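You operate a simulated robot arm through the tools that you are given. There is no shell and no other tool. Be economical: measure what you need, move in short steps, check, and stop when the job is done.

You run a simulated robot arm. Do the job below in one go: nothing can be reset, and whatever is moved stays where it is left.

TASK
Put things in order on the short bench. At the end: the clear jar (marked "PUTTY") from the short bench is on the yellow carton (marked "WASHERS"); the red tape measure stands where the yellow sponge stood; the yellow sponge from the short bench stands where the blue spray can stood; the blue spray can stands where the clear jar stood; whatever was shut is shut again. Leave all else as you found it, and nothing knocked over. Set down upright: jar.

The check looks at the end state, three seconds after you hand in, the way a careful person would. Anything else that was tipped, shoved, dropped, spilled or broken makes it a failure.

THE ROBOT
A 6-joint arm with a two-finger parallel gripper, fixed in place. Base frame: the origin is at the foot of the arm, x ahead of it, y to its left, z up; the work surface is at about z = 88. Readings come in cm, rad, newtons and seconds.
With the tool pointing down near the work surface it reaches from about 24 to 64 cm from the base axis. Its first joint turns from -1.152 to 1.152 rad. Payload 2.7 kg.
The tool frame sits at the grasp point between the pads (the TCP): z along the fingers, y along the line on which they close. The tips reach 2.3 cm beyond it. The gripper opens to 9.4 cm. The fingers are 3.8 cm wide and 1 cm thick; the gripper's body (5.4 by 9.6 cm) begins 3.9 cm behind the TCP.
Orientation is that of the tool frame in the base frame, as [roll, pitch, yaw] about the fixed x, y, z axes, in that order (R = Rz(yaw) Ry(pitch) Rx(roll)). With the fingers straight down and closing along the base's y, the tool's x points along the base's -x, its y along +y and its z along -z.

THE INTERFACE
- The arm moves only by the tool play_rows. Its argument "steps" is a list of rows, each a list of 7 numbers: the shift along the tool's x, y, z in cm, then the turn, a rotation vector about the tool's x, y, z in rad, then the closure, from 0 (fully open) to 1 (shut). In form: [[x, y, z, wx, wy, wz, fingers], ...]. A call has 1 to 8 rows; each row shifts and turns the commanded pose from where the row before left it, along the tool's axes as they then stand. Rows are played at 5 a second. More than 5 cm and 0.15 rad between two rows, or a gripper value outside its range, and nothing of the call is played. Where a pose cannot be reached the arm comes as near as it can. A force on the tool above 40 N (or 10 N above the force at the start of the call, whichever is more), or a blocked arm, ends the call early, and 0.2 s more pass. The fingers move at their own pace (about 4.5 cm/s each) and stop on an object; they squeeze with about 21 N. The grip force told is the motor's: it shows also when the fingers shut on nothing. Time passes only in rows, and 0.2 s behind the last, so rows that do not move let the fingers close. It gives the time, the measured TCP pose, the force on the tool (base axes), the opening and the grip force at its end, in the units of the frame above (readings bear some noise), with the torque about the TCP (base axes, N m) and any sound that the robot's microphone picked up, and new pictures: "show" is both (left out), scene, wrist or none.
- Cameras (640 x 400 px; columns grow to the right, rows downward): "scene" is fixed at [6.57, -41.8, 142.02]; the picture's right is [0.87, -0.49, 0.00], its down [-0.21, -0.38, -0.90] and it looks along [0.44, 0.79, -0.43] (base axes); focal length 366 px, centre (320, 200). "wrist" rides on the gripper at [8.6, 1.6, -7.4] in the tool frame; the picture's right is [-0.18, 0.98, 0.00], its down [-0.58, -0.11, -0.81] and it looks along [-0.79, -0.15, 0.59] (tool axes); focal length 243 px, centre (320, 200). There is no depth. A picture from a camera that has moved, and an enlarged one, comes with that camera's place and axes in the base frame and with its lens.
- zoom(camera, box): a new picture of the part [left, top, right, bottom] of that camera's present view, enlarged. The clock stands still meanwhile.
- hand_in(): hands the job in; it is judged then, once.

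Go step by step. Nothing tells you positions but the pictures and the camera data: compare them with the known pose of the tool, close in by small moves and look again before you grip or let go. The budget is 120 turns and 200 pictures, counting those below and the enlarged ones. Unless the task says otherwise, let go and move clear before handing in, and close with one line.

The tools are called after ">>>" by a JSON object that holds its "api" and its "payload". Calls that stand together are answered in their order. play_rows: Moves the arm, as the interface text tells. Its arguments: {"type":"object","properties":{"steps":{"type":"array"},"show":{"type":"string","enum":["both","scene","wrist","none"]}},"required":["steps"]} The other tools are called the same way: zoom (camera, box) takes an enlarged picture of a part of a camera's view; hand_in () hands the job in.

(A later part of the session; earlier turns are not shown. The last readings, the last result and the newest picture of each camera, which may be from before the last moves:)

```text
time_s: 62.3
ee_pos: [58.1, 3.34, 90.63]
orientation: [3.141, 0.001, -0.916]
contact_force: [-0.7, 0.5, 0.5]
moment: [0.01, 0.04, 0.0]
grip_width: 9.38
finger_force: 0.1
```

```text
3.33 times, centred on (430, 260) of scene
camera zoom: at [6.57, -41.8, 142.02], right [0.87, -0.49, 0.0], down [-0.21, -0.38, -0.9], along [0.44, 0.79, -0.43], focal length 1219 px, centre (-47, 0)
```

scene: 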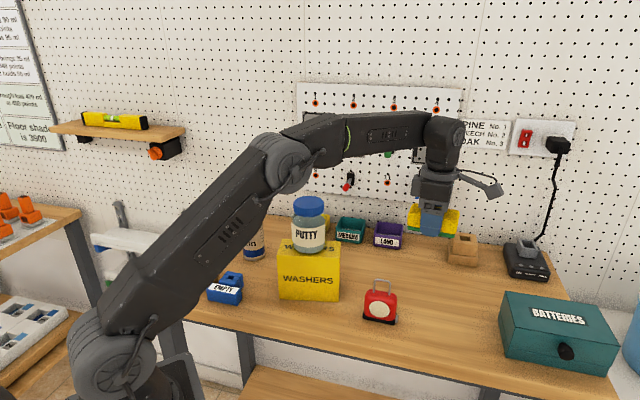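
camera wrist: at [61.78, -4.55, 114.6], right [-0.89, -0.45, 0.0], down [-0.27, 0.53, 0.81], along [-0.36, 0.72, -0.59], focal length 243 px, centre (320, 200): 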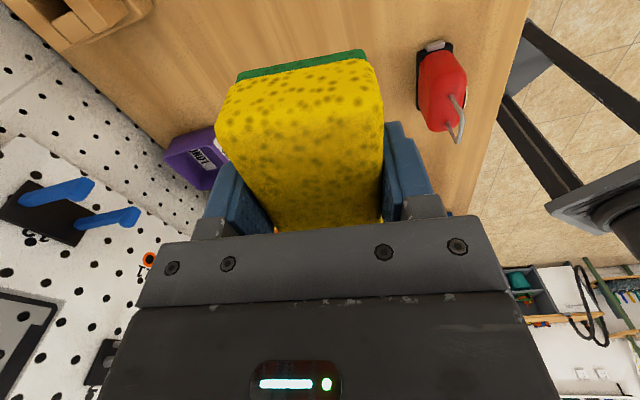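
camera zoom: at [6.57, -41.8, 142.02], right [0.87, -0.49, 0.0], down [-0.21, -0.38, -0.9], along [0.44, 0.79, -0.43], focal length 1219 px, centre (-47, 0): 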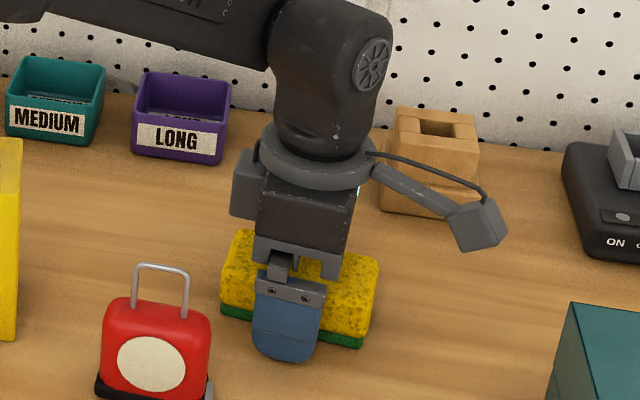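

Sponge placed. Rise and move over the tape measure, aligning the tool with its faces.

>>> {"api": "play_rows", "payload": {"steps": [[0, 0, -4, 0, 0, 0, 0], [0, 0, -5, 0, 0, 0, 0], [0, 0, -5, 0, 0, 0, 0], [-2.31, 3.73, -2, 0, 0, 0, 0], [-2.31, 3.73, -2, 0, 0, 0, 0], [-2.31, 3.73, -2, 0, 0, 0, 0], [0, 0, 0, 0, 0, -0.13, 0], [0, 0, 0, 0, 0, 0, 0]]}}

>>> {"api": "zoom", "payload": {"camera": "scene", "box": [320, 220, 480, 340]}}

>>> {"api": "zoom", "payload": {"camera": "wrist", "box": [220, 0, 460, 150]}}

```text
time_s: 64.1
ee_pos: [44.9, 1.9, 110.8]
orientation: [-3.141, -0.001, -0.784]
contact_force: [0.4, 0.2, 0.8]
moment: [0.0, 0.0, -0.04]
grip_width: 9.39
finger_force: 0.2
camera wrist: at [49.82, -5.4, 118.31], right [-0.82, -0.57, 0.0], down [-0.34, 0.49, 0.81], along [-0.46, 0.66, -0.59], focal length 243 px, centre (320, 200)
```

scene: 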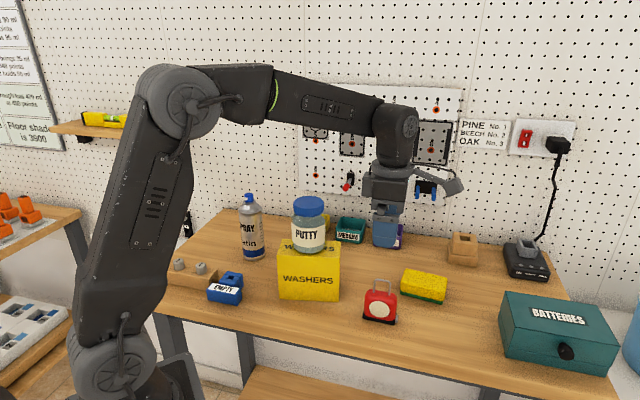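
wrist: 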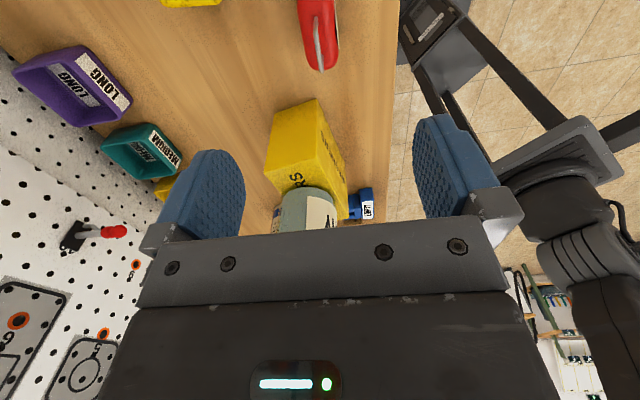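

```text
3.33 times, centred on (400, 280) of scene
camera zoom: at [6.57, -41.8, 142.02], right [0.87, -0.49, 0.0], down [-0.21, -0.38, -0.9], along [0.44, 0.79, -0.43], focal length 1219 px, centre (53, -67)
```

zoom: 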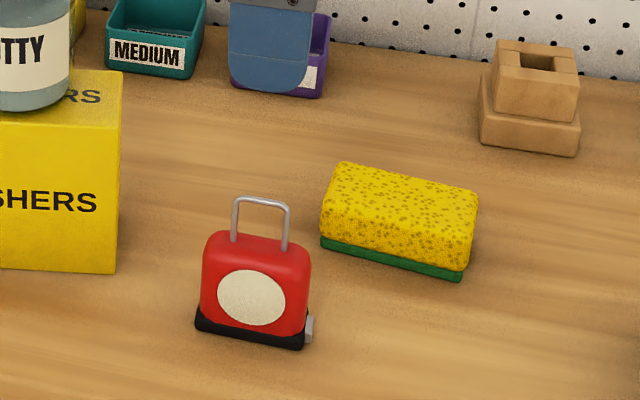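

```text
2.67 times, centred on (340, 75) of wrist
camera zoom: at [49.82, -5.4, 118.31], right [-0.82, -0.57, 0.0], down [-0.34, 0.49, 0.81], along [-0.46, 0.66, -0.59], focal length 647 px, centre (267, 533)
```

zoom: 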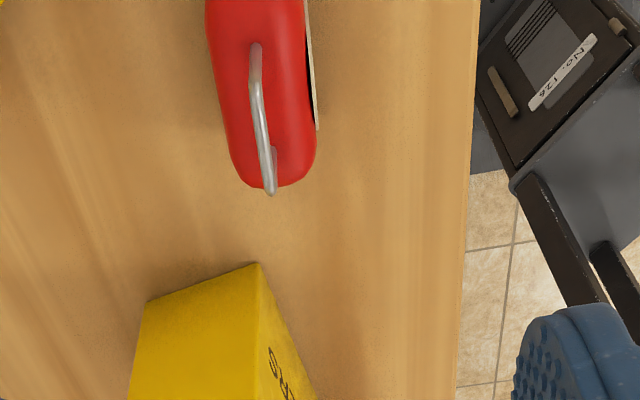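

Tape measure is near (45.4, 1.3), aligned with the tool. Nudge and descend partway.

>>> {"api": "play_rows", "payload": {"steps": [[0.7, 0.1, 3, 0, 0, 0, 0], [0, 0, 4, 0, 0, 0, 0], [0, 0, 4, 0, 0, 0, 0], [0, 0, 0, 0, 0, 0, 0]]}}

>>> {"api": "zoom", "payload": {"camera": "scene", "box": [320, 220, 480, 340]}}

```text
time_s: 65.1
ee_pos: [45.24, 1.66, 99.76]
orientation: [3.141, -0.003, -0.786]
contact_force: [0.5, -0.2, 0.2]
moment: [-0.01, 0.01, -0.02]
grip_width: 9.39
finger_force: 0.1
camera wrist: at [50.12, -5.57, 107.34], right [-0.83, -0.56, 0.0], down [-0.34, 0.49, 0.81], along [-0.45, 0.67, -0.59], focal length 243 px, centre (320, 200)
```

scene: 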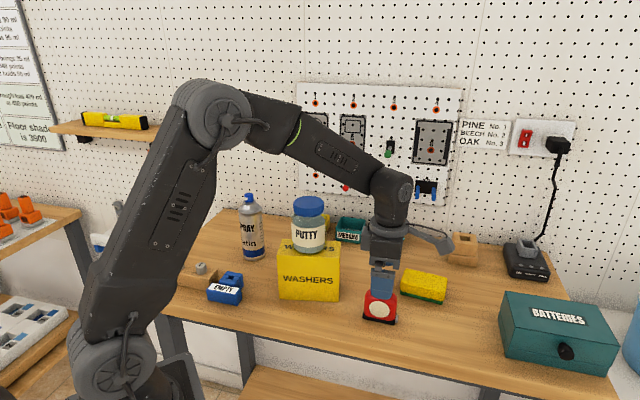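
wrist: 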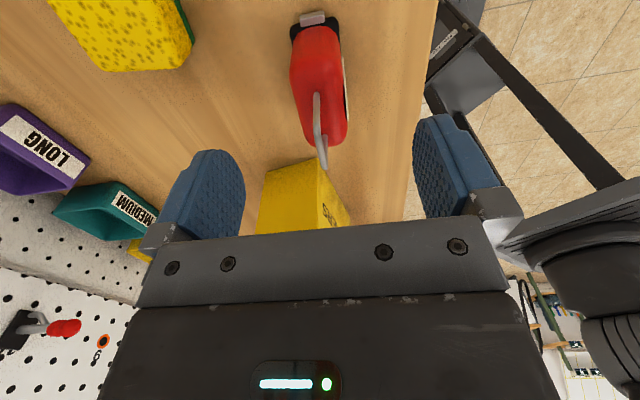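

```text
3.33 times, centred on (400, 280) of scene
camera zoom: at [6.57, -41.8, 142.02], right [0.87, -0.49, 0.0], down [-0.21, -0.38, -0.9], along [0.44, 0.79, -0.43], focal length 1219 px, centre (53, -67)
```

zoom: 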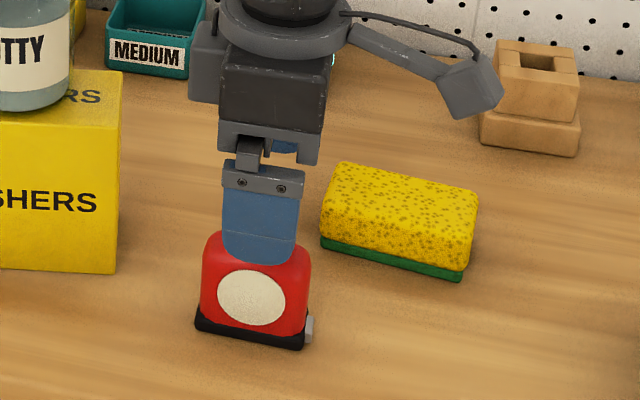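

Good alignment. Descend to grip height, slowly.

>>> {"api": "play_rows", "payload": {"steps": [[0, 0, 2, 0, 0, 0, 0], [0, 0, 2, 0, 0, 0, 0], [0, 0, 1, 0, 0, 0, 0], [0, 0, 0.3, 0, 0, 0, 0], [0, 0, 0, 0, 0, 0, 0]], "show": "wrist"}}

>>> {"api": "zoom", "payload": {"camera": "scene", "box": [320, 220, 480, 340]}}

```text
time_s: 66.3
ee_pos: [45.52, 1.6, 94.29]
orientation: [3.141, -0.003, -0.786]
contact_force: [0.9, 0.1, 0.0]
moment: [0.0, -0.01, 0.03]
grip_width: 9.42
finger_force: 0.0
camera wrist: at [50.32, -5.68, 101.78], right [-0.83, -0.56, 0.0], down [-0.33, 0.49, 0.81], along [-0.45, 0.67, -0.59], focal length 243 px, centre (320, 200)
```

wrist: 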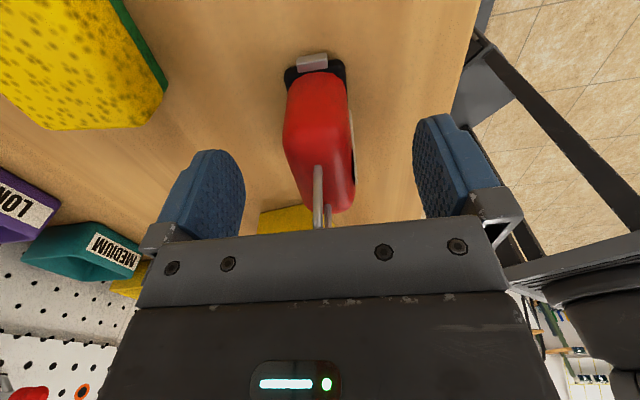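

```text
3.33 times, centred on (400, 280) of scene
camera zoom: at [6.57, -41.8, 142.02], right [0.87, -0.49, 0.0], down [-0.21, -0.38, -0.9], along [0.44, 0.79, -0.43], focal length 1219 px, centre (53, -67)
```

zoom: 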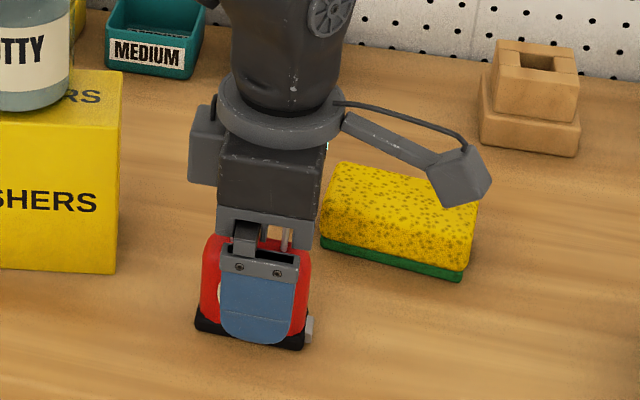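

No contact. Close and lift gently.

>>> {"api": "play_rows", "payload": {"steps": [[0, 0, 0, 0, 0, 0, 0.6], [0, 0, 0, 0, 0, 0, 1], [0, 0, 0, 0, 0, 0, 1], [0, 0, 0, 0, 0, 0, 1], [0, 0, 0, 0, 0, 0, 1], [0, 0, -0.4, 0, 0, 0, 1], [0, 0, -0.8, 0, 0, 0, 1], [0, 0, -0.8, 0, 0, 0, 1]], "show": "wrist"}}

>>> {"api": "zoom", "payload": {"camera": "scene", "box": [320, 220, 480, 340]}}

```text
time_s: 68.1
ee_pos: [45.41, 1.47, 96.38]
orientation: [3.141, 0.0, -0.786]
contact_force: [0.1, -0.2, -1.4]
moment: [-0.03, 0.01, 0.01]
grip_width: 3.18
finger_force: 20.6
camera wrist: at [50.26, -5.67, 103.9], right [-0.83, -0.56, 0.0], down [-0.33, 0.49, 0.81], along [-0.45, 0.67, -0.59], focal length 243 px, centre (320, 200)
```

wrist: 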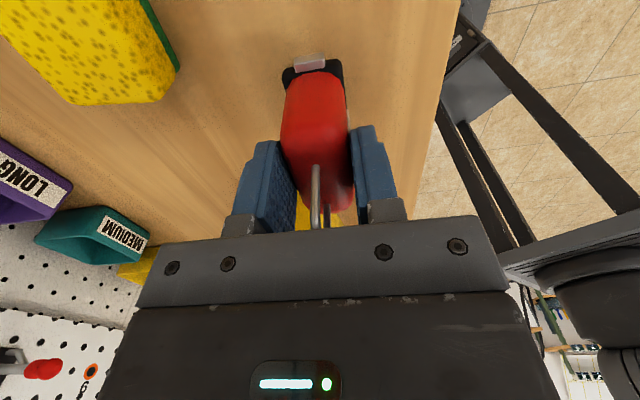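

```text
3.33 times, centred on (400, 280) of scene
camera zoom: at [6.58, -41.8, 142.02], right [0.87, -0.49, 0.0], down [-0.21, -0.38, -0.9], along [0.44, 0.79, -0.43], focal length 1219 px, centre (53, -67)
```

zoom: 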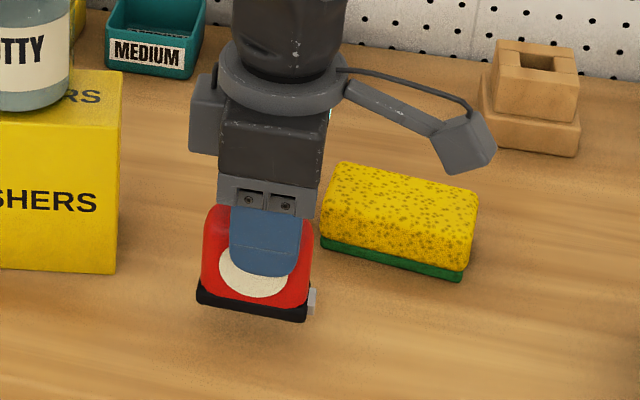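

Lifting well. Raise above the jar's height.

>>> {"api": "play_rows", "payload": {"steps": [[0, 0, -1.5, 0, 0, 0, 1], [0, 0, -2.5, 0, 0, 0, 1], [0, 0, -3.3, 0, 0, 0, 1], [0, 0, -3.5, 0, 0, 0, 1], [0, 0, -3.5, 0, 0, 0, 1], [0, 0, -3.5, 0, 0, 0, 1], [0, 0, -3.5, 0, 0, 0, 1], [0, 0, -3.3, 0, 0, 0, 1]], "show": "wrist"}}

```text
time_s: 69.9
ee_pos: [45.11, 1.61, 121.08]
orientation: [-3.141, -0.001, -0.785]
contact_force: [-0.5, -1.0, -0.3]
moment: [-0.02, 0.01, -0.01]
grip_width: 3.19
finger_force: 21.2
camera wrist: at [49.97, -5.75, 128.59], right [-0.83, -0.56, 0.0], down [-0.33, 0.49, 0.81], along [-0.46, 0.67, -0.59], focal length 243 px, centre (320, 200)
```

wrist: 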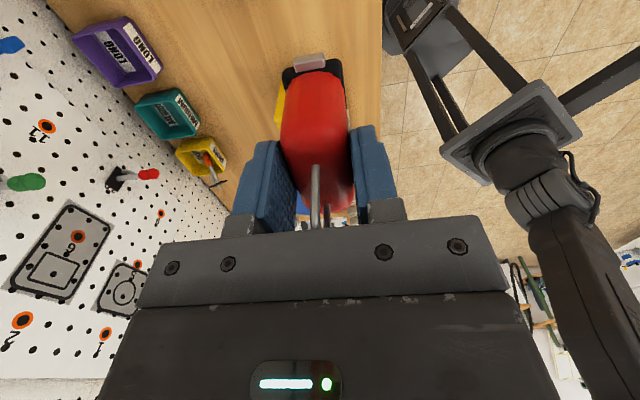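

Carry over toward the sponge's old spot, staying clear of the wall pegs.

>>> {"api": "play_rows", "payload": {"steps": [[-2, -0.87, 0, 0, 0, 0, 1], [-3.5, -1.52, 0, 0, 0, 0, 1], [-3.5, -1.52, 0, 0, 0, 0, 1], [-3.5, -1.52, 0, 0, 0, 0, 1], [-3.5, -1.52, 0, 0, 0, 0, 1], [-3.5, -1.52, 0, 0, 0, 0, 1], [-3.5, -1.52, 0, 0, 0, 0, 1], [-3.5, -1.52, 0, 0, 0, 0, 1]], "show": "scene"}}

>>> {"api": "play_rows", "payload": {"steps": [[-3.5, -1.52, 0, 0, 0, 0, 1], [-3.5, -1.52, 0, 0, 0, 0, 1], [-3.5, -1.52, 0, 0, 0, 0, 1], [-3.3, -1.49, 0, 0, 0, 0, 1], [0, 0, 0, 0, 0, 0, 1]]}}

```text
time_s: 71.7
ee_pos: [34.8, 28.37, 120.97]
orientation: [3.141, -0.002, -0.788]
contact_force: [0.6, 0.1, -2.0]
moment: [0.0, -0.03, 0.02]
grip_width: 3.17
finger_force: 21.3
```

scene: 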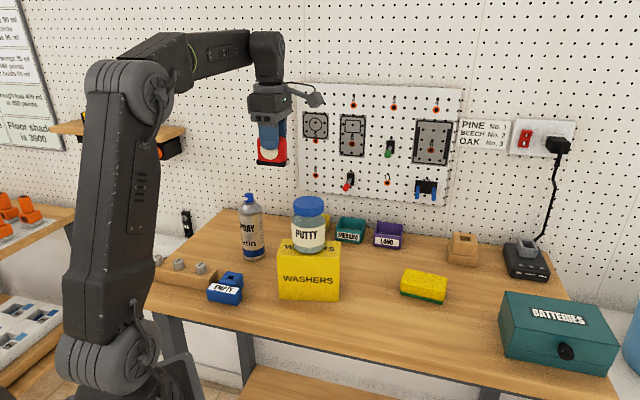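

```text
time_s: 72.9
ee_pos: [29.32, 42.44, 120.64]
orientation: [-3.142, -0.003, -0.786]
contact_force: [0.2, 0.3, -1.6]
moment: [0.0, -0.03, -0.03]
grip_width: 3.19
finger_force: 21.4
camera wrist: at [34.17, 35.13, 128.2], right [-0.83, -0.56, 0.0], down [-0.33, 0.49, 0.81], along [-0.45, 0.67, -0.59], focal length 243 px, centre (320, 200)
```

scene: 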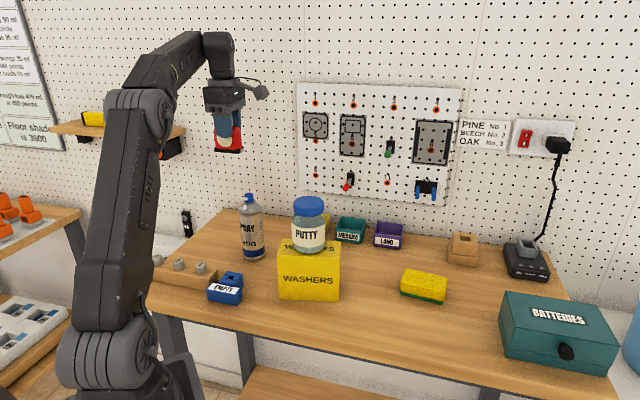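
wrist: 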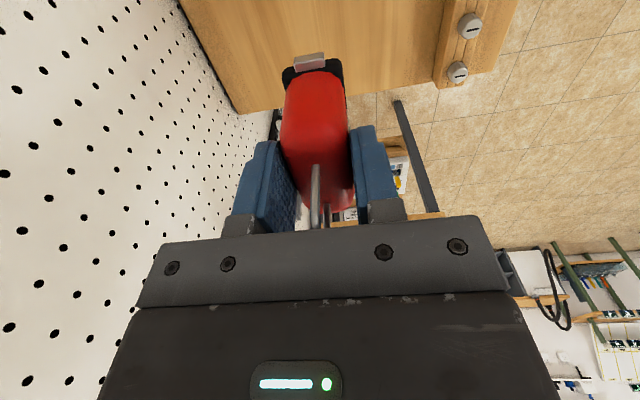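

Now descend in steps while moving outward to the sponge's old spot (32.2, 51.4).

>>> {"api": "play_rows", "payload": {"steps": [[-1.41, -2.83, 2, 0, 0, 0, 1], [0, 0, 3.5, 0, 0, 0, 1], [0, 0, 4, 0, 0, 0, 1], [0, 0, 4, 0, 0, 0, 1], [-0.97, -1.87, 1.5, 0, 0, 0, 1], [-0.97, -1.87, 1.5, 0, 0, 0, 1], [-0.96, -1.86, 1.5, 0, 0, 0, 1], [0, 0, 0, 0, 0, 0, 1]]}}

>>> {"api": "zoom", "payload": {"camera": "scene", "box": [180, 150, 340, 270]}}

```text
time_s: 74.7
ee_pos: [32.55, 51.31, 102.76]
orientation: [-3.141, -0.003, -0.785]
contact_force: [-0.3, -0.7, -2.4]
moment: [0.02, -0.03, 0.03]
grip_width: 3.17
finger_force: 20.8
camera wrist: at [37.29, 44.06, 110.32], right [-0.83, -0.56, 0.0], down [-0.34, 0.49, 0.81], along [-0.45, 0.67, -0.59], focal length 243 px, centre (320, 200)
```

scene: 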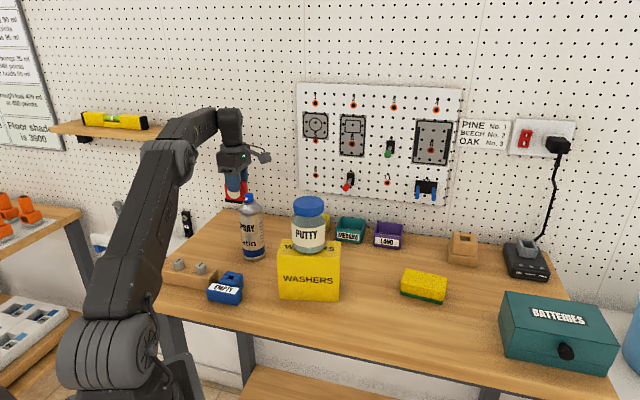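
wrist: 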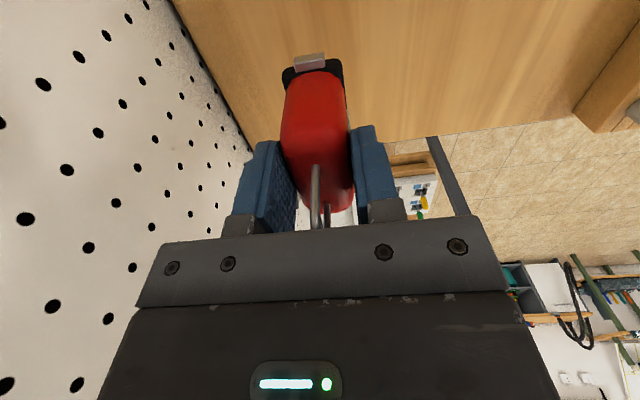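

```text
3.33 times, centred on (260, 210) of scene
camera zoom: at [6.58, -41.8, 142.02], right [0.87, -0.49, 0.0], down [-0.21, -0.38, -0.9], along [0.44, 0.79, -0.43], focal length 1219 px, centre (520, 167)
```

zoom: 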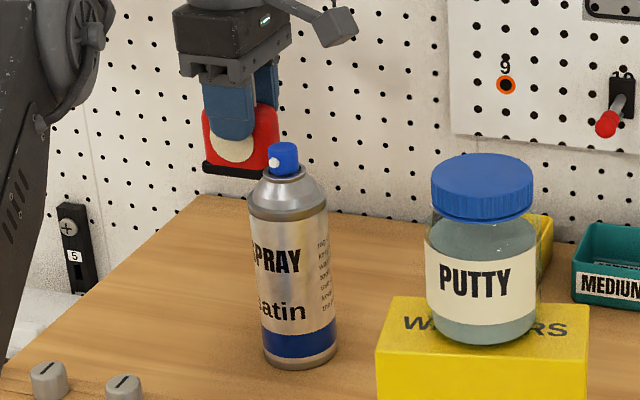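

On target laterally. Lower to just above the surface.

>>> {"api": "play_rows", "payload": {"steps": [[0.1, 0.2, 3, 0, 0, 0, 1], [0, 0, 2.8, 0, 0, 0, 1], [0, 0, 1.4, 0, 0, 0, 1], [0, 0, 0.6, 0, 0, 0, 1], [0, 0, 0.2, 0, 0, 0, 1], [0, 0, 0, 0, 0, 0, 1]], "show": "none"}}

```text
time_s: 76.1
ee_pos: [32.22, 51.4, 94.94]
orientation: [3.141, -0.001, -0.787]
contact_force: [-0.1, -0.1, -1.5]
moment: [-0.04, -0.01, 0.03]
grip_width: 3.19
finger_force: 21.1
```

>>> {"api": "play_rows", "payload": {"steps": [[0, 0, 0.3, 0, 0, 0, 1], [0, 0, 0.2, 0, 0, 0, 1], [0, 0, 0.1, 0, 0, 0, 1], [0, 0, 0, 0, 0, 0, 1]], "show": "wrist"}}

>>> {"api": "zoom", "payload": {"camera": "scene", "box": [180, 150, 340, 270]}}

```text
time_s: 77.1
ee_pos: [32.14, 51.28, 94.31]
orientation: [-3.14, -0.001, -0.787]
contact_force: [-0.1, 1.1, -0.9]
moment: [-0.01, 0.0, 0.03]
grip_width: 3.17
finger_force: 20.5
camera wrist: at [37.05, 44.03, 101.8], right [-0.83, -0.56, 0.0], down [-0.34, 0.49, 0.81], along [-0.45, 0.67, -0.59], focal length 243 px, centre (320, 200)
```

wrist: 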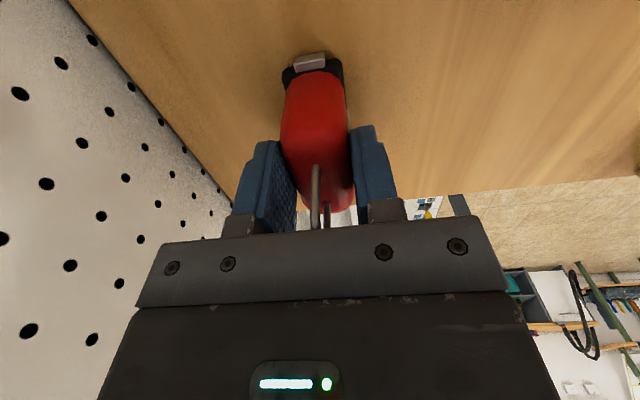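

```text
3.33 times, centred on (260, 210) of scene
camera zoom: at [6.57, -41.8, 142.02], right [0.87, -0.49, 0.0], down [-0.21, -0.38, -0.9], along [0.44, 0.79, -0.43], focal length 1219 px, centre (520, 167)
```

zoom: 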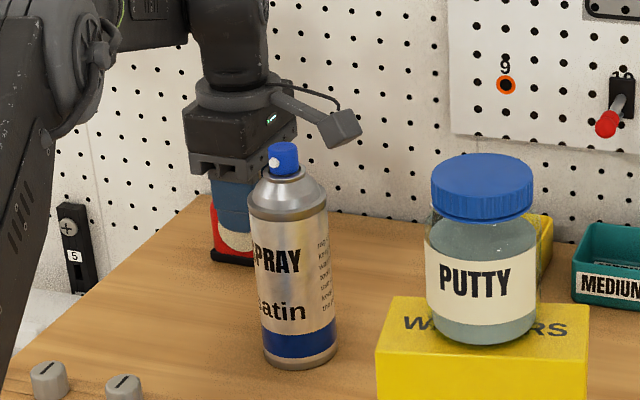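

Not quite full contact; lower slightly more, then release.

>>> {"api": "play_rows", "payload": {"steps": [[0, 0, 0.15, 0, 0, 0, 1], [0, 0, 0.1, 0, 0, 0, 1], [0, 0, 0, 0, 0, 0, 1]], "show": "none"}}

```text
time_s: 77.9
ee_pos: [32.25, 51.36, 94.18]
orientation: [-3.136, 0.0, -0.787]
contact_force: [-0.1, -3.5, 14.7]
moment: [-0.18, 0.17, 0.04]
grip_width: 3.2
finger_force: 21.1
```

Firm contact. Ease up slightly and release.

>>> {"api": "play_rows", "payload": {"steps": [[0, 0, -0.15, 0, 0, 0, 1], [0, 0, 0, 0, 0, 0, 0.8], [0, 0, 0, 0, 0, 0, 0.4], [0, 0, 0, 0, 0, 0, 0], [0, 0, 0, 0, 0, 0, 0], [0, 0, 0, 0, 0, 0, 0]], "show": "wrist"}}

```text
time_s: 79.3
ee_pos: [32.3, 51.31, 94.16]
orientation: [-3.141, -0.002, -0.784]
contact_force: [-0.3, 0.5, -0.8]
moment: [-0.01, 0.04, 0.0]
grip_width: 9.42
finger_force: 0.0
camera wrist: at [37.04, 44.05, 101.67], right [-0.83, -0.56, 0.0], down [-0.33, 0.49, 0.81], along [-0.45, 0.67, -0.59], focal length 243 px, centre (320, 200)
```

wrist: 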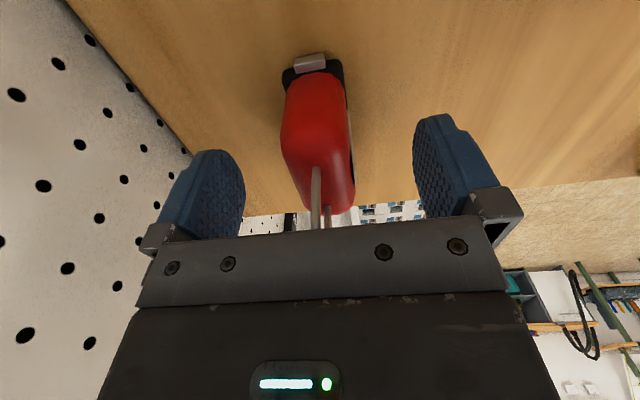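

Tape measure stands. Retrace the path upward and inward.

>>> {"api": "play_rows", "payload": {"steps": [[0, 0, -2, 0, 0, 0, 0], [0, 0, -3, 0, 0, 0, 0], [0, 0, -3, 0, 0, 0, 0], [0.97, 1.87, -1.5, 0, 0, 0, 0], [0.97, 1.87, -1.5, 0, 0, 0, 0], [0.96, 1.86, -2, 0, 0, 0, 0], [0.7, 1.4, -4, 0, 0, 0, 0], [0.7, 1.4, -4, 0, 0, 0, 0]]}}

>>> {"api": "zoom", "payload": {"camera": "scene", "box": [180, 150, 340, 270]}}

>>> {"api": "zoom", "payload": {"camera": "wrist", "box": [0, 0, 320, 200]}}

```text
time_s: 81.1
ee_pos: [28.96, 42.46, 115.07]
orientation: [3.14, -0.002, -0.785]
contact_force: [0.1, -0.2, 0.3]
moment: [0.0, 0.02, 0.0]
grip_width: 9.34
finger_force: 0.1
camera wrist: at [33.8, 35.24, 122.62], right [-0.83, -0.56, 0.0], down [-0.33, 0.49, 0.81], along [-0.45, 0.67, -0.59], focal length 243 px, centre (320, 200)
```

scene: 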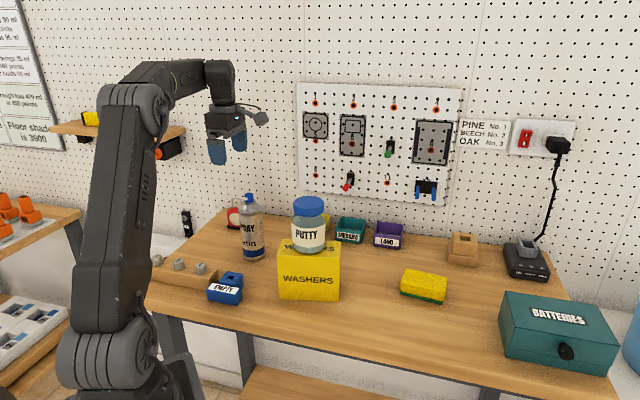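
wrist: 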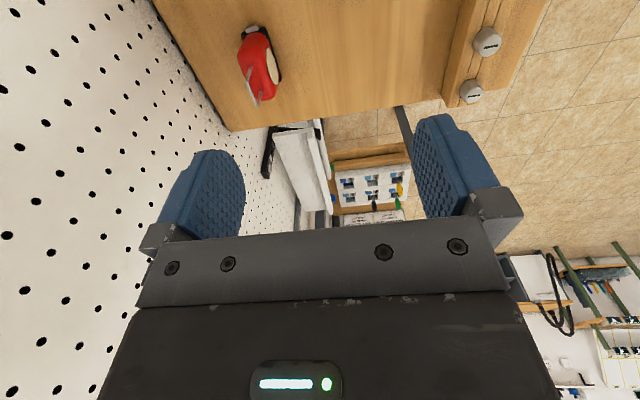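

```text
3.33 times, centred on (260, 210) of scene
camera zoom: at [6.57, -41.8, 142.02], right [0.87, -0.49, 0.0], down [-0.21, -0.38, -0.9], along [0.44, 0.79, -0.43], focal length 1219 px, centre (520, 167)
```

zoom: 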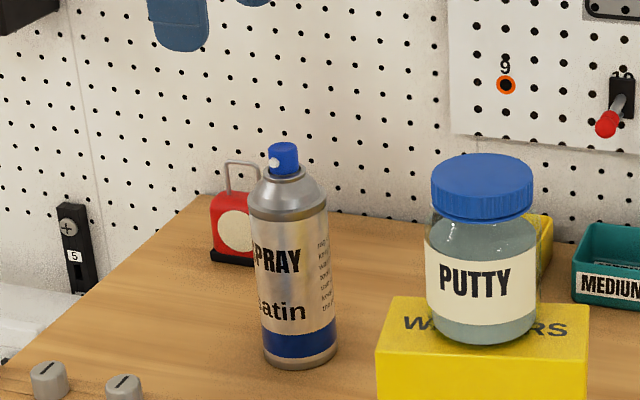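

```text
2.00 times, centred on (160, 100) of wrist
camera zoom: at [33.8, 35.24, 122.62], right [-0.83, -0.56, 0.0], down [-0.33, 0.49, 0.81], along [-0.45, 0.67, -0.59], focal length 485 px, centre (640, 400)
```

zoom: 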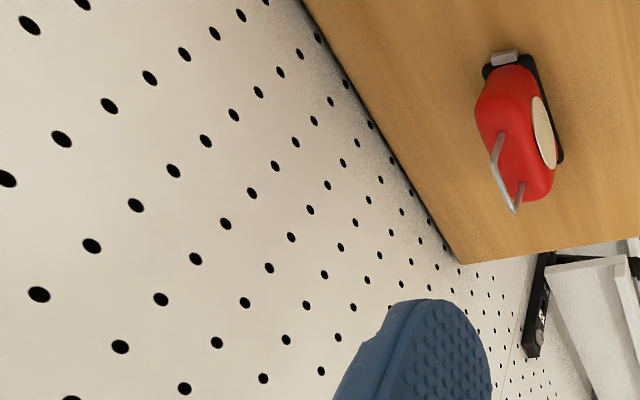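

The four moves are done. Now I'll deal with the driver I knocked off ring 5: turn the wrist camera toward the wall and SHORT bin to inspect.

>>> {"api": "play_rows", "payload": {"steps": [[3.5, 1.2, -2, 0, 0, 0, 0], [3.5, 1.2, -2, 0, 0, 0, 0], [3.5, 1.2, 0, 0, 0, 0, 0], [0, 0, 0, 0, 0, 0.15, 0], [0, 0, 0, 0, 0, 0.15, 0], [0, 0, 0, 0, 0, 0.15, 0], [0, 0, 0, 0, 0, 0.15, 0], [0, 0, 0, 0, 0, 0.15, 0]], "show": "none"}}

>>> {"api": "play_rows", "payload": {"steps": [[0, 0, 0, 0, 0, 0.15, 0], [0, 0, 0, 0, 0, 0.15, 0], [0, 0, 0, 0, 0, 0.15, 0], [0, 0, 0, 0, 0, 0.15, 0], [0, 0, 0, 0, 0, 0.15, 0], [0, 0, 0, 0, 0, 0.07, 0], [0, 0, 0, 0, 0, 0, 0]]}}

```text
time_s: 82.9
ee_pos: [34.27, 32.33, 119.23]
orientation: [-3.139, 0.001, -1.538]
contact_force: [-0.5, 0.2, 0.4]
moment: [-0.01, -0.06, -0.03]
grip_width: 9.4
finger_force: 0.1
```

```text
time_s: 84.5
ee_pos: [34.22, 32.27, 119.19]
orientation: [-3.138, 0.001, -2.356]
contact_force: [-0.1, 0.4, -0.6]
moment: [0.01, 0.03, -0.01]
grip_width: 9.38
finger_force: 0.1
camera wrist: at [26.75, 27.3, 126.68], right [-0.56, 0.83, 0.0], down [0.49, 0.33, 0.81], along [0.67, 0.46, -0.59], focal length 243 px, centre (320, 200)
```

scene: 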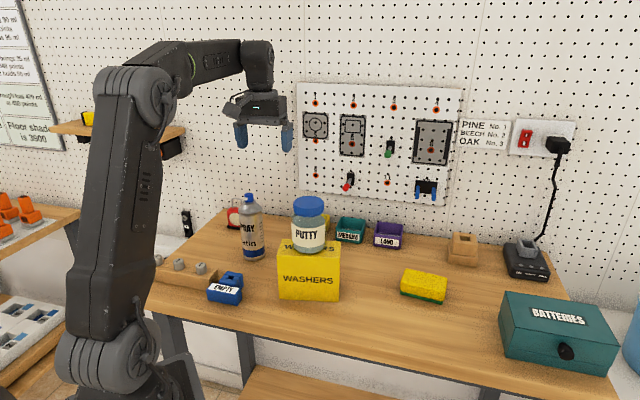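
wrist: 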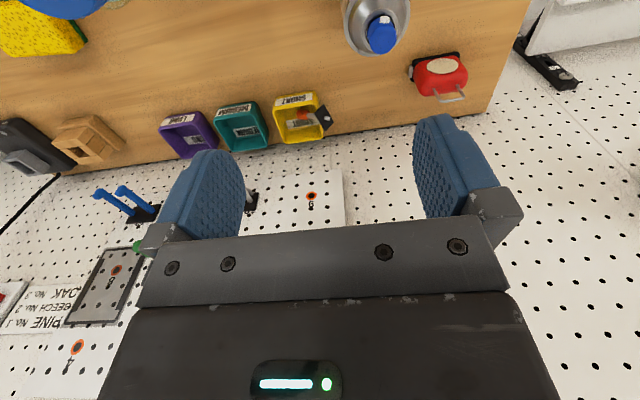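

>>> {"api": "zoom", "payload": {"camera": "wrist", "box": [250, 70, 360, 140]}}

>>> {"api": "zoom", "payload": {"camera": "scene", "box": [290, 80, 410, 200]}}

```text
5.71 times, centred on (305, 105) of wrist
camera zoom: at [26.75, 27.3, 126.68], right [-0.56, 0.83, 0.0], down [0.49, 0.33, 0.81], along [0.67, 0.46, -0.59], focal length 1386 px, centre (406, 743)
```

zoom: 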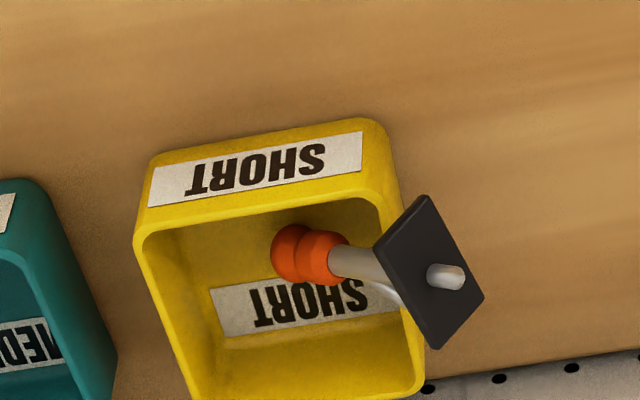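

```text
3.33 times, centred on (350, 140) of scene
camera zoom: at [6.57, -41.8, 142.02], right [0.87, -0.49, 0.0], down [-0.21, -0.38, -0.9], along [0.44, 0.79, -0.43], focal length 1219 px, centre (220, 400)
```

zoom: 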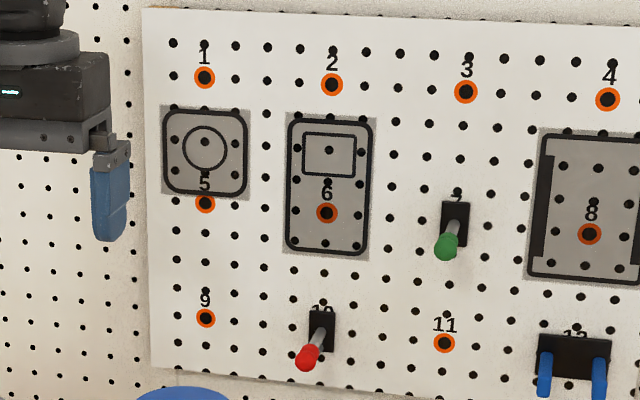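

The peg (plate, pin on the back, orange knob) lies in the SHORT bin with its plate over the rim. I'll move the camera lower and closer to measure it.

>>> {"api": "play_rows", "payload": {"steps": [[0.88, -2.86, 0, 0, 0, 0, 0], [0.89, -2.87, 1, 0, 0, 0, 0], [0, 0, 4, 0, 0, 0, 0], [0, 0, 4, 0, 0, 0, 0], [0, 0, 4, 0, 0, 0, 0], [0, 0, 0, 0, 0, 0, 0]]}}

>>> {"api": "zoom", "payload": {"camera": "wrist", "box": [220, 60, 420, 190]}}

```text
time_s: 85.9
ee_pos: [36.86, 27.3, 105.94]
orientation: [-3.141, 0.002, -2.356]
contact_force: [0.3, 0.0, -0.2]
moment: [0.03, 0.02, 0.03]
grip_width: 9.39
finger_force: 0.0
camera wrist: at [29.5, 22.25, 113.5], right [-0.57, 0.82, 0.0], down [0.49, 0.33, 0.81], along [0.67, 0.46, -0.59], focal length 243 px, centre (320, 200)
```

scene: 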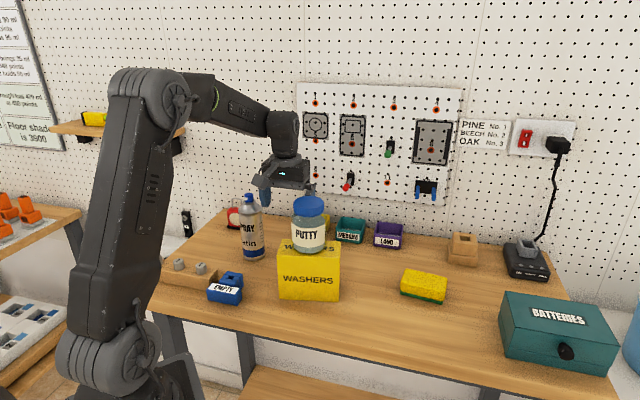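
wrist: 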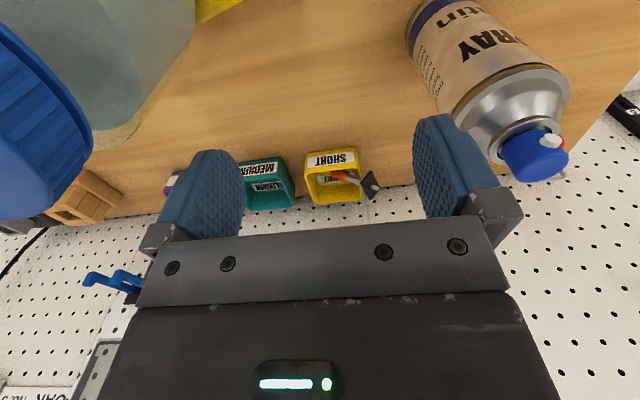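

```text
3.08 times, centred on (320, 125) of wrist
camera zoom: at [29.5, 22.25, 113.5], right [-0.57, 0.82, 0.0], down [0.49, 0.33, 0.81], along [0.67, 0.46, -0.59], focal length 746 px, centre (320, 431)
```

zoom: 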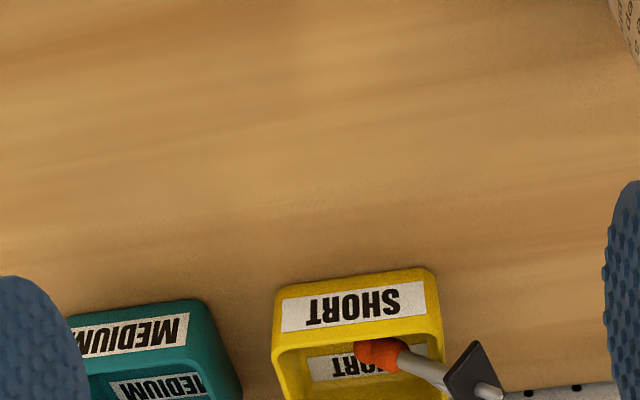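

>>> {"api": "zoom", "payload": {"camera": "wrist", "box": [296, 140, 392, 200]}}

```text
6.67 times, centred on (344, 170) of wrist
camera zoom: at [29.5, 22.25, 113.5], right [-0.57, 0.82, 0.0], down [0.49, 0.33, 0.81], along [0.67, 0.46, -0.59], focal length 1618 px, centre (160, 400)
```

zoom: 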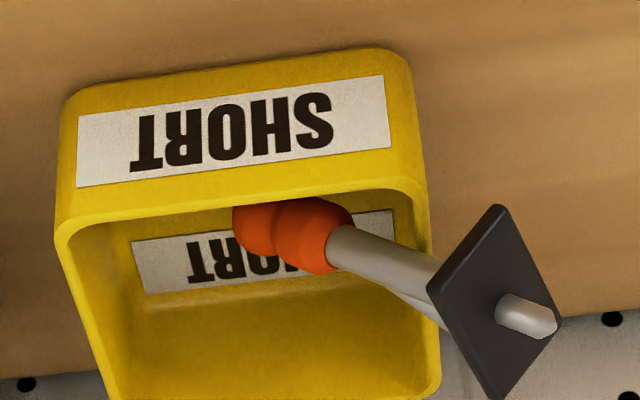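

Triangulated: knob centre (48.9, 38.7, 90.5), plate centre (45.6, 41.0, 93.5) with its long side horizontal, and the panel about at x+y=96. I'll pick the peg up by the two ends of its plate, so I turn the tool accordingly first.

>>> {"api": "play_rows", "payload": {"steps": [[0, 0, -4, 0, 0, 0.15, 0], [0, 0, -2, 0, 0, 0.15, 0], [0, 0, 0, 0, 0, 0.15, 0], [0, 0, 0, 0, 0, 0.15, 0], [0, 0, 0, 0, 0, 0.15, 0], [0, 0, 0, 0, 0, 0.15, 0], [0, 0, 0, 0, 0, 0.15, 0], [0, 0, 0, 0, 0, 0.15, 0.36]], "show": "none"}}

>>> {"api": "play_rows", "payload": {"steps": [[0, 0, 0, 0, 0, 0.09, 0.36], [0, 0, 0, 0, 0, 0, 0.36]]}}

```text
time_s: 87.7
ee_pos: [36.83, 27.11, 112.13]
orientation: [-3.141, 0.001, 2.729]
contact_force: [-0.3, -0.1, 0.0]
moment: [0.0, 0.0, 0.01]
grip_width: 5.99
finger_force: 0.1
```

```text
time_s: 88.3
ee_pos: [36.94, 27.02, 112.15]
orientation: [-3.141, 0.001, 2.636]
contact_force: [0.0, -0.6, 0.2]
moment: [-0.01, 0.0, -0.01]
grip_width: 6.01
finger_force: 0.0
camera wrist: at [30.05, 32.59, 119.62], right [0.64, 0.77, 0.0], down [0.46, -0.38, 0.81], along [0.62, -0.51, -0.59], focal length 243 px, centre (320, 200)
```

scene: 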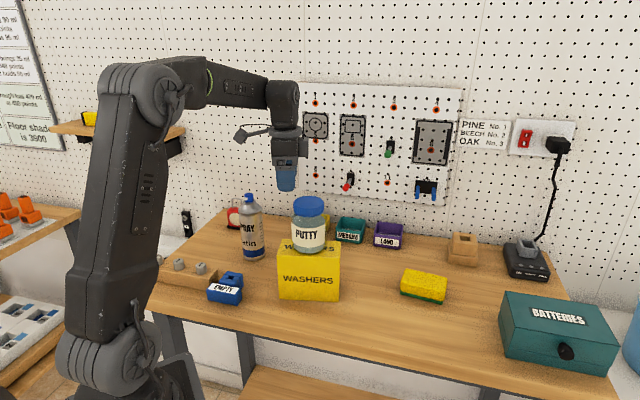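
wrist: 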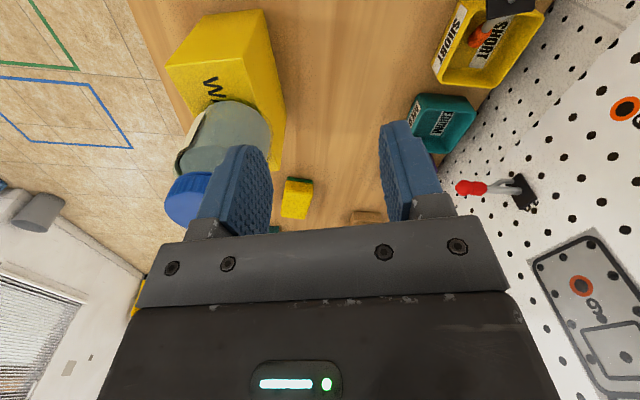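

Good view; ring 9 triangulates to (52.9, 43.6, 103.2), so ring 5 is at about z=113.4. Move toward the plate in steps.

>>> {"api": "play_rows", "payload": {"steps": [[-0.21, 4.1, 2, 0, 0, 0, 0.36], [-0.21, 4.1, 2, 0, 0, 0, 0.36], [-0.21, 4.1, 2, 0, 0, 0, 0.36], [-0.2, 4.1, 2, 0, 0, 0, 0.36], [0, 0, 0, 0, 0, 0, 0.36]]}}

>>> {"api": "zoom", "payload": {"camera": "wrist", "box": [240, 40, 480, 190]}}

>>> {"api": "zoom", "payload": {"camera": "scene", "box": [250, 130, 390, 240]}}

```text
time_s: 89.5
ee_pos: [45.61, 41.11, 103.92]
orientation: [3.141, 0.002, 2.64]
contact_force: [1.0, 0.6, -0.3]
moment: [0.01, -0.01, 0.0]
grip_width: 6.03
finger_force: 0.1
camera wrist: at [38.78, 46.67, 111.4], right [0.64, 0.77, 0.0], down [0.46, -0.37, 0.81], along [0.62, -0.51, -0.59], focal length 243 px, centre (320, 200)
```

scene: 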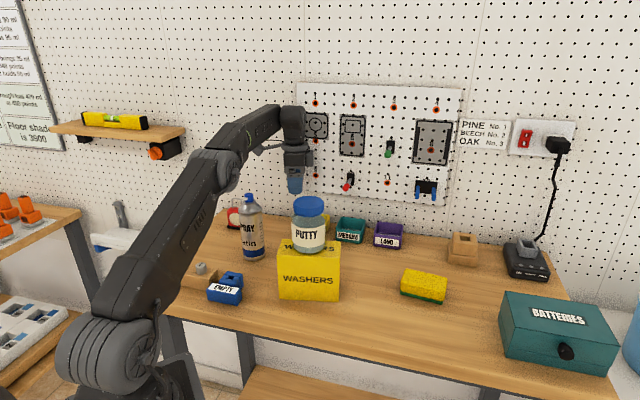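
wrist: 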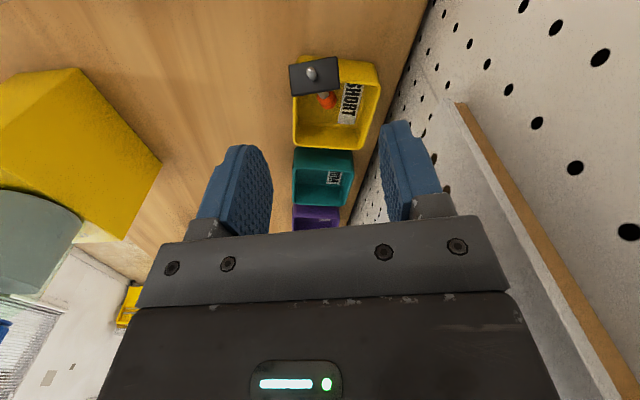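

```text
2.67 times, centred on (360, 115) of wrist
camera zoom: at [38.78, 46.67, 111.4], right [0.64, 0.77, 0.0], down [0.46, -0.37, 0.81], along [0.62, -0.51, -0.59], focal length 647 px, centre (213, 427)
```

zoom: 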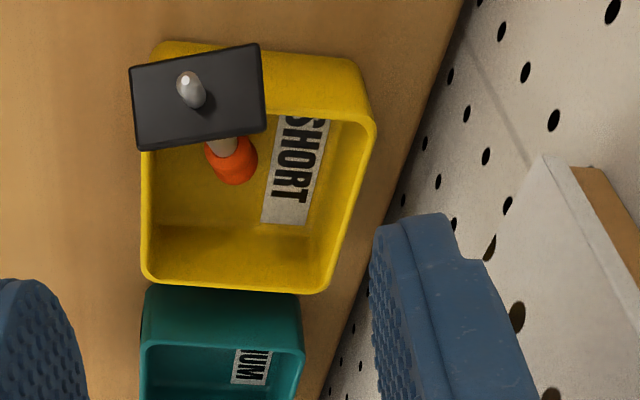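

```text
3.64 times, centred on (320, 185) of scene
camera zoom: at [6.58, -41.8, 142.02], right [0.87, -0.49, 0.0], down [-0.21, -0.38, -0.9], along [0.44, 0.79, -0.43], focal length 1330 px, centre (320, 254)
```

zoom: 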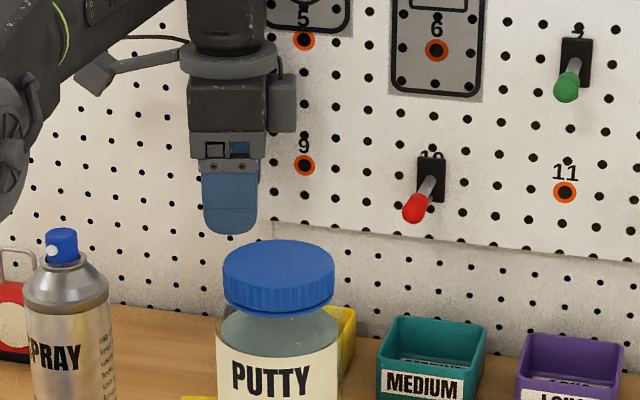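

Clear view: the plate's long axis matches the tool's closing direction. Small correction, then descend to the plate.

>>> {"api": "play_rows", "payload": {"steps": [[-0.1, -0.35, 3, 0, 0, 0, 0.36], [0, 0, 3, 0, 0, 0, 0.36], [0, 0, 2, 0, 0, 0, 0.36], [0, 0, 0, 0, 0, 0, 0.36]], "show": "none"}}

>>> {"api": "zoom", "payload": {"camera": "wrist", "box": [160, 40, 480, 240]}}

```text
time_s: 90.5
ee_pos: [45.52, 40.63, 95.95]
orientation: [-3.14, 0.002, 2.638]
contact_force: [0.8, -0.6, -0.3]
moment: [-0.02, 0.01, -0.02]
grip_width: 5.99
finger_force: 0.0
```

```text
2.00 times, centred on (320, 140) of wrist
camera zoom: at [38.69, 46.14, 103.54], right [0.63, 0.77, 0.0], down [0.46, -0.38, 0.81], along [0.62, -0.51, -0.59], focal length 485 px, centre (320, 320)
```

zoom: 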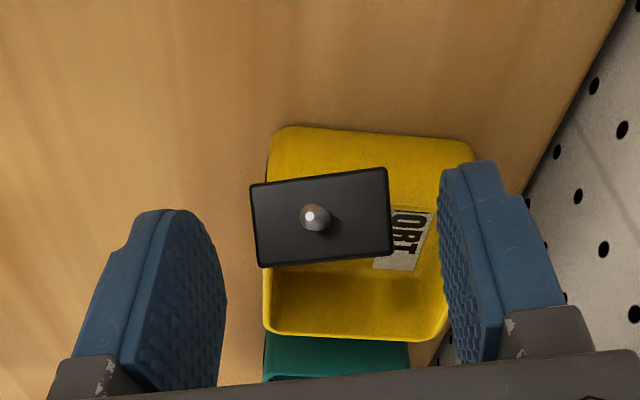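

Plate is centred between the fingers. Descend slightly and close.

>>> {"api": "play_rows", "payload": {"steps": [[0, 0, 0.6, 0, 0, 0, 0.36], [0, 0, 0.4, 0, 0, 0, 0.36], [0, 0, 0, 0, 0, 0, 0.5], [0, 0, 0, 0, 0, 0, 0.7], [0, 0, 0, 0, 0, 0, 1], [0, 0, 0, 0, 0, 0, 1], [0, 0, 0, 0, 0, 0, 1]], "show": "none"}}

>>> {"api": "zoom", "payload": {"camera": "wrist", "box": [160, 40, 480, 240]}}

```text
time_s: 92.1
ee_pos: [45.53, 40.56, 95.03]
orientation: [3.14, 0.003, 2.639]
contact_force: [0.8, 0.8, 0.4]
moment: [0.05, -0.02, -0.01]
grip_width: 3.58
finger_force: 21.0
```

```text
2.00 times, centred on (320, 140) of wrist
camera zoom: at [38.68, 46.13, 102.6], right [0.63, 0.77, 0.0], down [0.46, -0.38, 0.81], along [0.62, -0.51, -0.59], focal length 485 px, centre (320, 320)
```

zoom: 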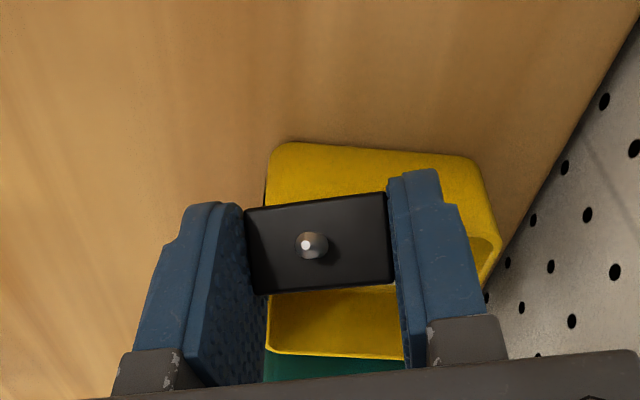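

Gripped at 3.58 cm. Lift gently.

>>> {"api": "play_rows", "payload": {"steps": [[0, 0, -0.4, 0, 0, 0, 1], [0, 0, -0.6, 0, 0, 0, 1], [0, 0, -1, 0, 0, 0, 1], [0, 0, -1.5, 0, 0, 0, 1], [0, 0, -1.5, 0, 0, 0, 1], [0, 0, 0, 0, 0, 0, 1]], "show": "wrist"}}

```text
time_s: 93.5
ee_pos: [45.65, 40.74, 100.27]
orientation: [3.141, 0.001, 2.639]
contact_force: [-0.2, 0.0, -0.7]
moment: [0.01, 0.02, -0.02]
grip_width: 3.55
finger_force: 20.7
camera wrist: at [38.72, 46.31, 107.74], right [0.63, 0.77, 0.0], down [0.46, -0.38, 0.81], along [0.62, -0.51, -0.59], focal length 243 px, centre (320, 200)
```

wrist: 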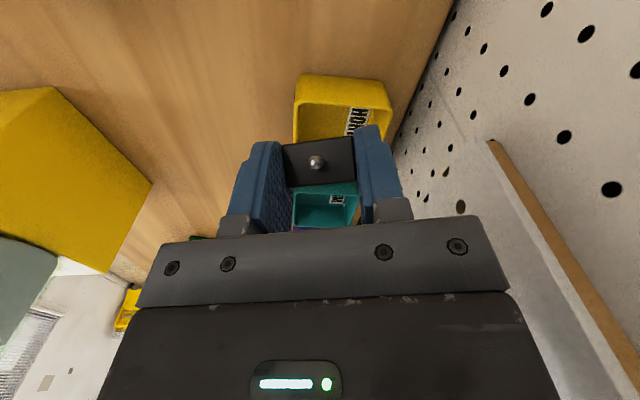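

Peg secured. Move it back away from the wall and up.

>>> {"api": "play_rows", "payload": {"steps": [[0, -1, -1.5, 0, 0, 0, 1], [0.2, -3.5, -2.5, 0, 0, 0, 1], [0.2, -3.8, -2.5, 0, 0, 0, 1], [0.2, -3.8, -3, 0, 0, 0, 1], [0.2, -3.8, -3, 0, 0, 0, 1], [0, 0, -4, 0, 0, 0, 1], [0, 0, -2, 0, 0, 0, 1]]}}

>>> {"api": "zoom", "payload": {"camera": "scene", "box": [230, 80, 390, 200]}}

```text
time_s: 95.1
ee_pos: [37.01, 27.01, 118.99]
orientation: [3.142, 0.003, 2.64]
contact_force: [-0.4, -0.3, -0.1]
moment: [-0.02, -0.01, 0.03]
grip_width: 3.54
finger_force: 20.8
camera wrist: at [30.14, 32.68, 126.36], right [0.63, 0.77, 0.0], down [0.46, -0.37, 0.81], along [0.62, -0.51, -0.59], focal length 243 px, centre (320, 200)
```

scene: 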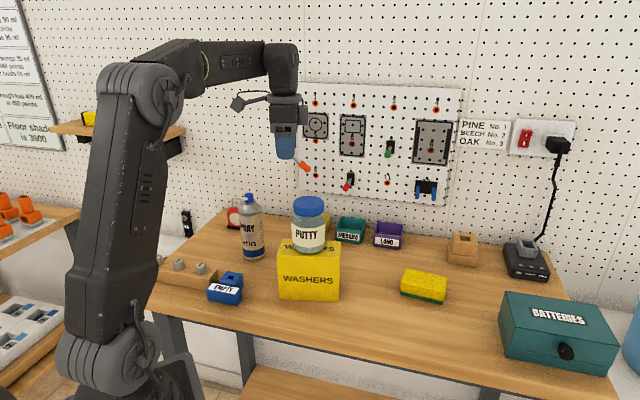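
wrist: 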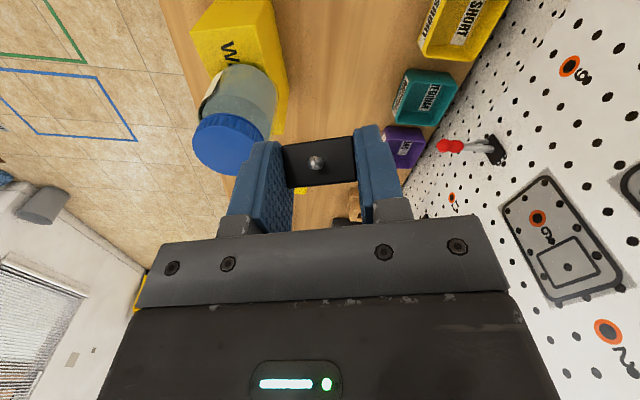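

```text
3.33 times, centred on (310, 140) of scene
camera zoom: at [6.57, -41.8, 142.02], right [0.87, -0.49, 0.0], down [-0.21, -0.38, -0.9], along [0.44, 0.79, -0.43], focal length 1219 px, centre (353, 400)
```

zoom: 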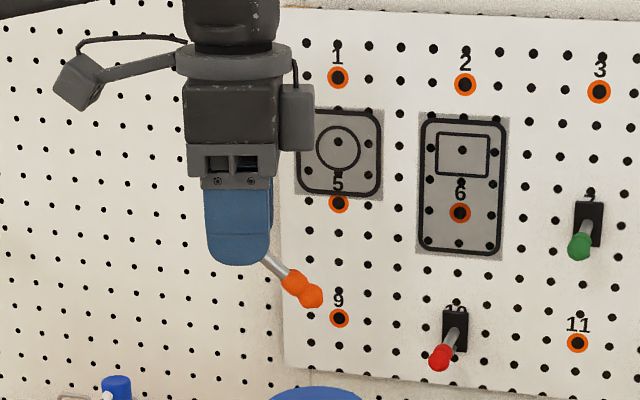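

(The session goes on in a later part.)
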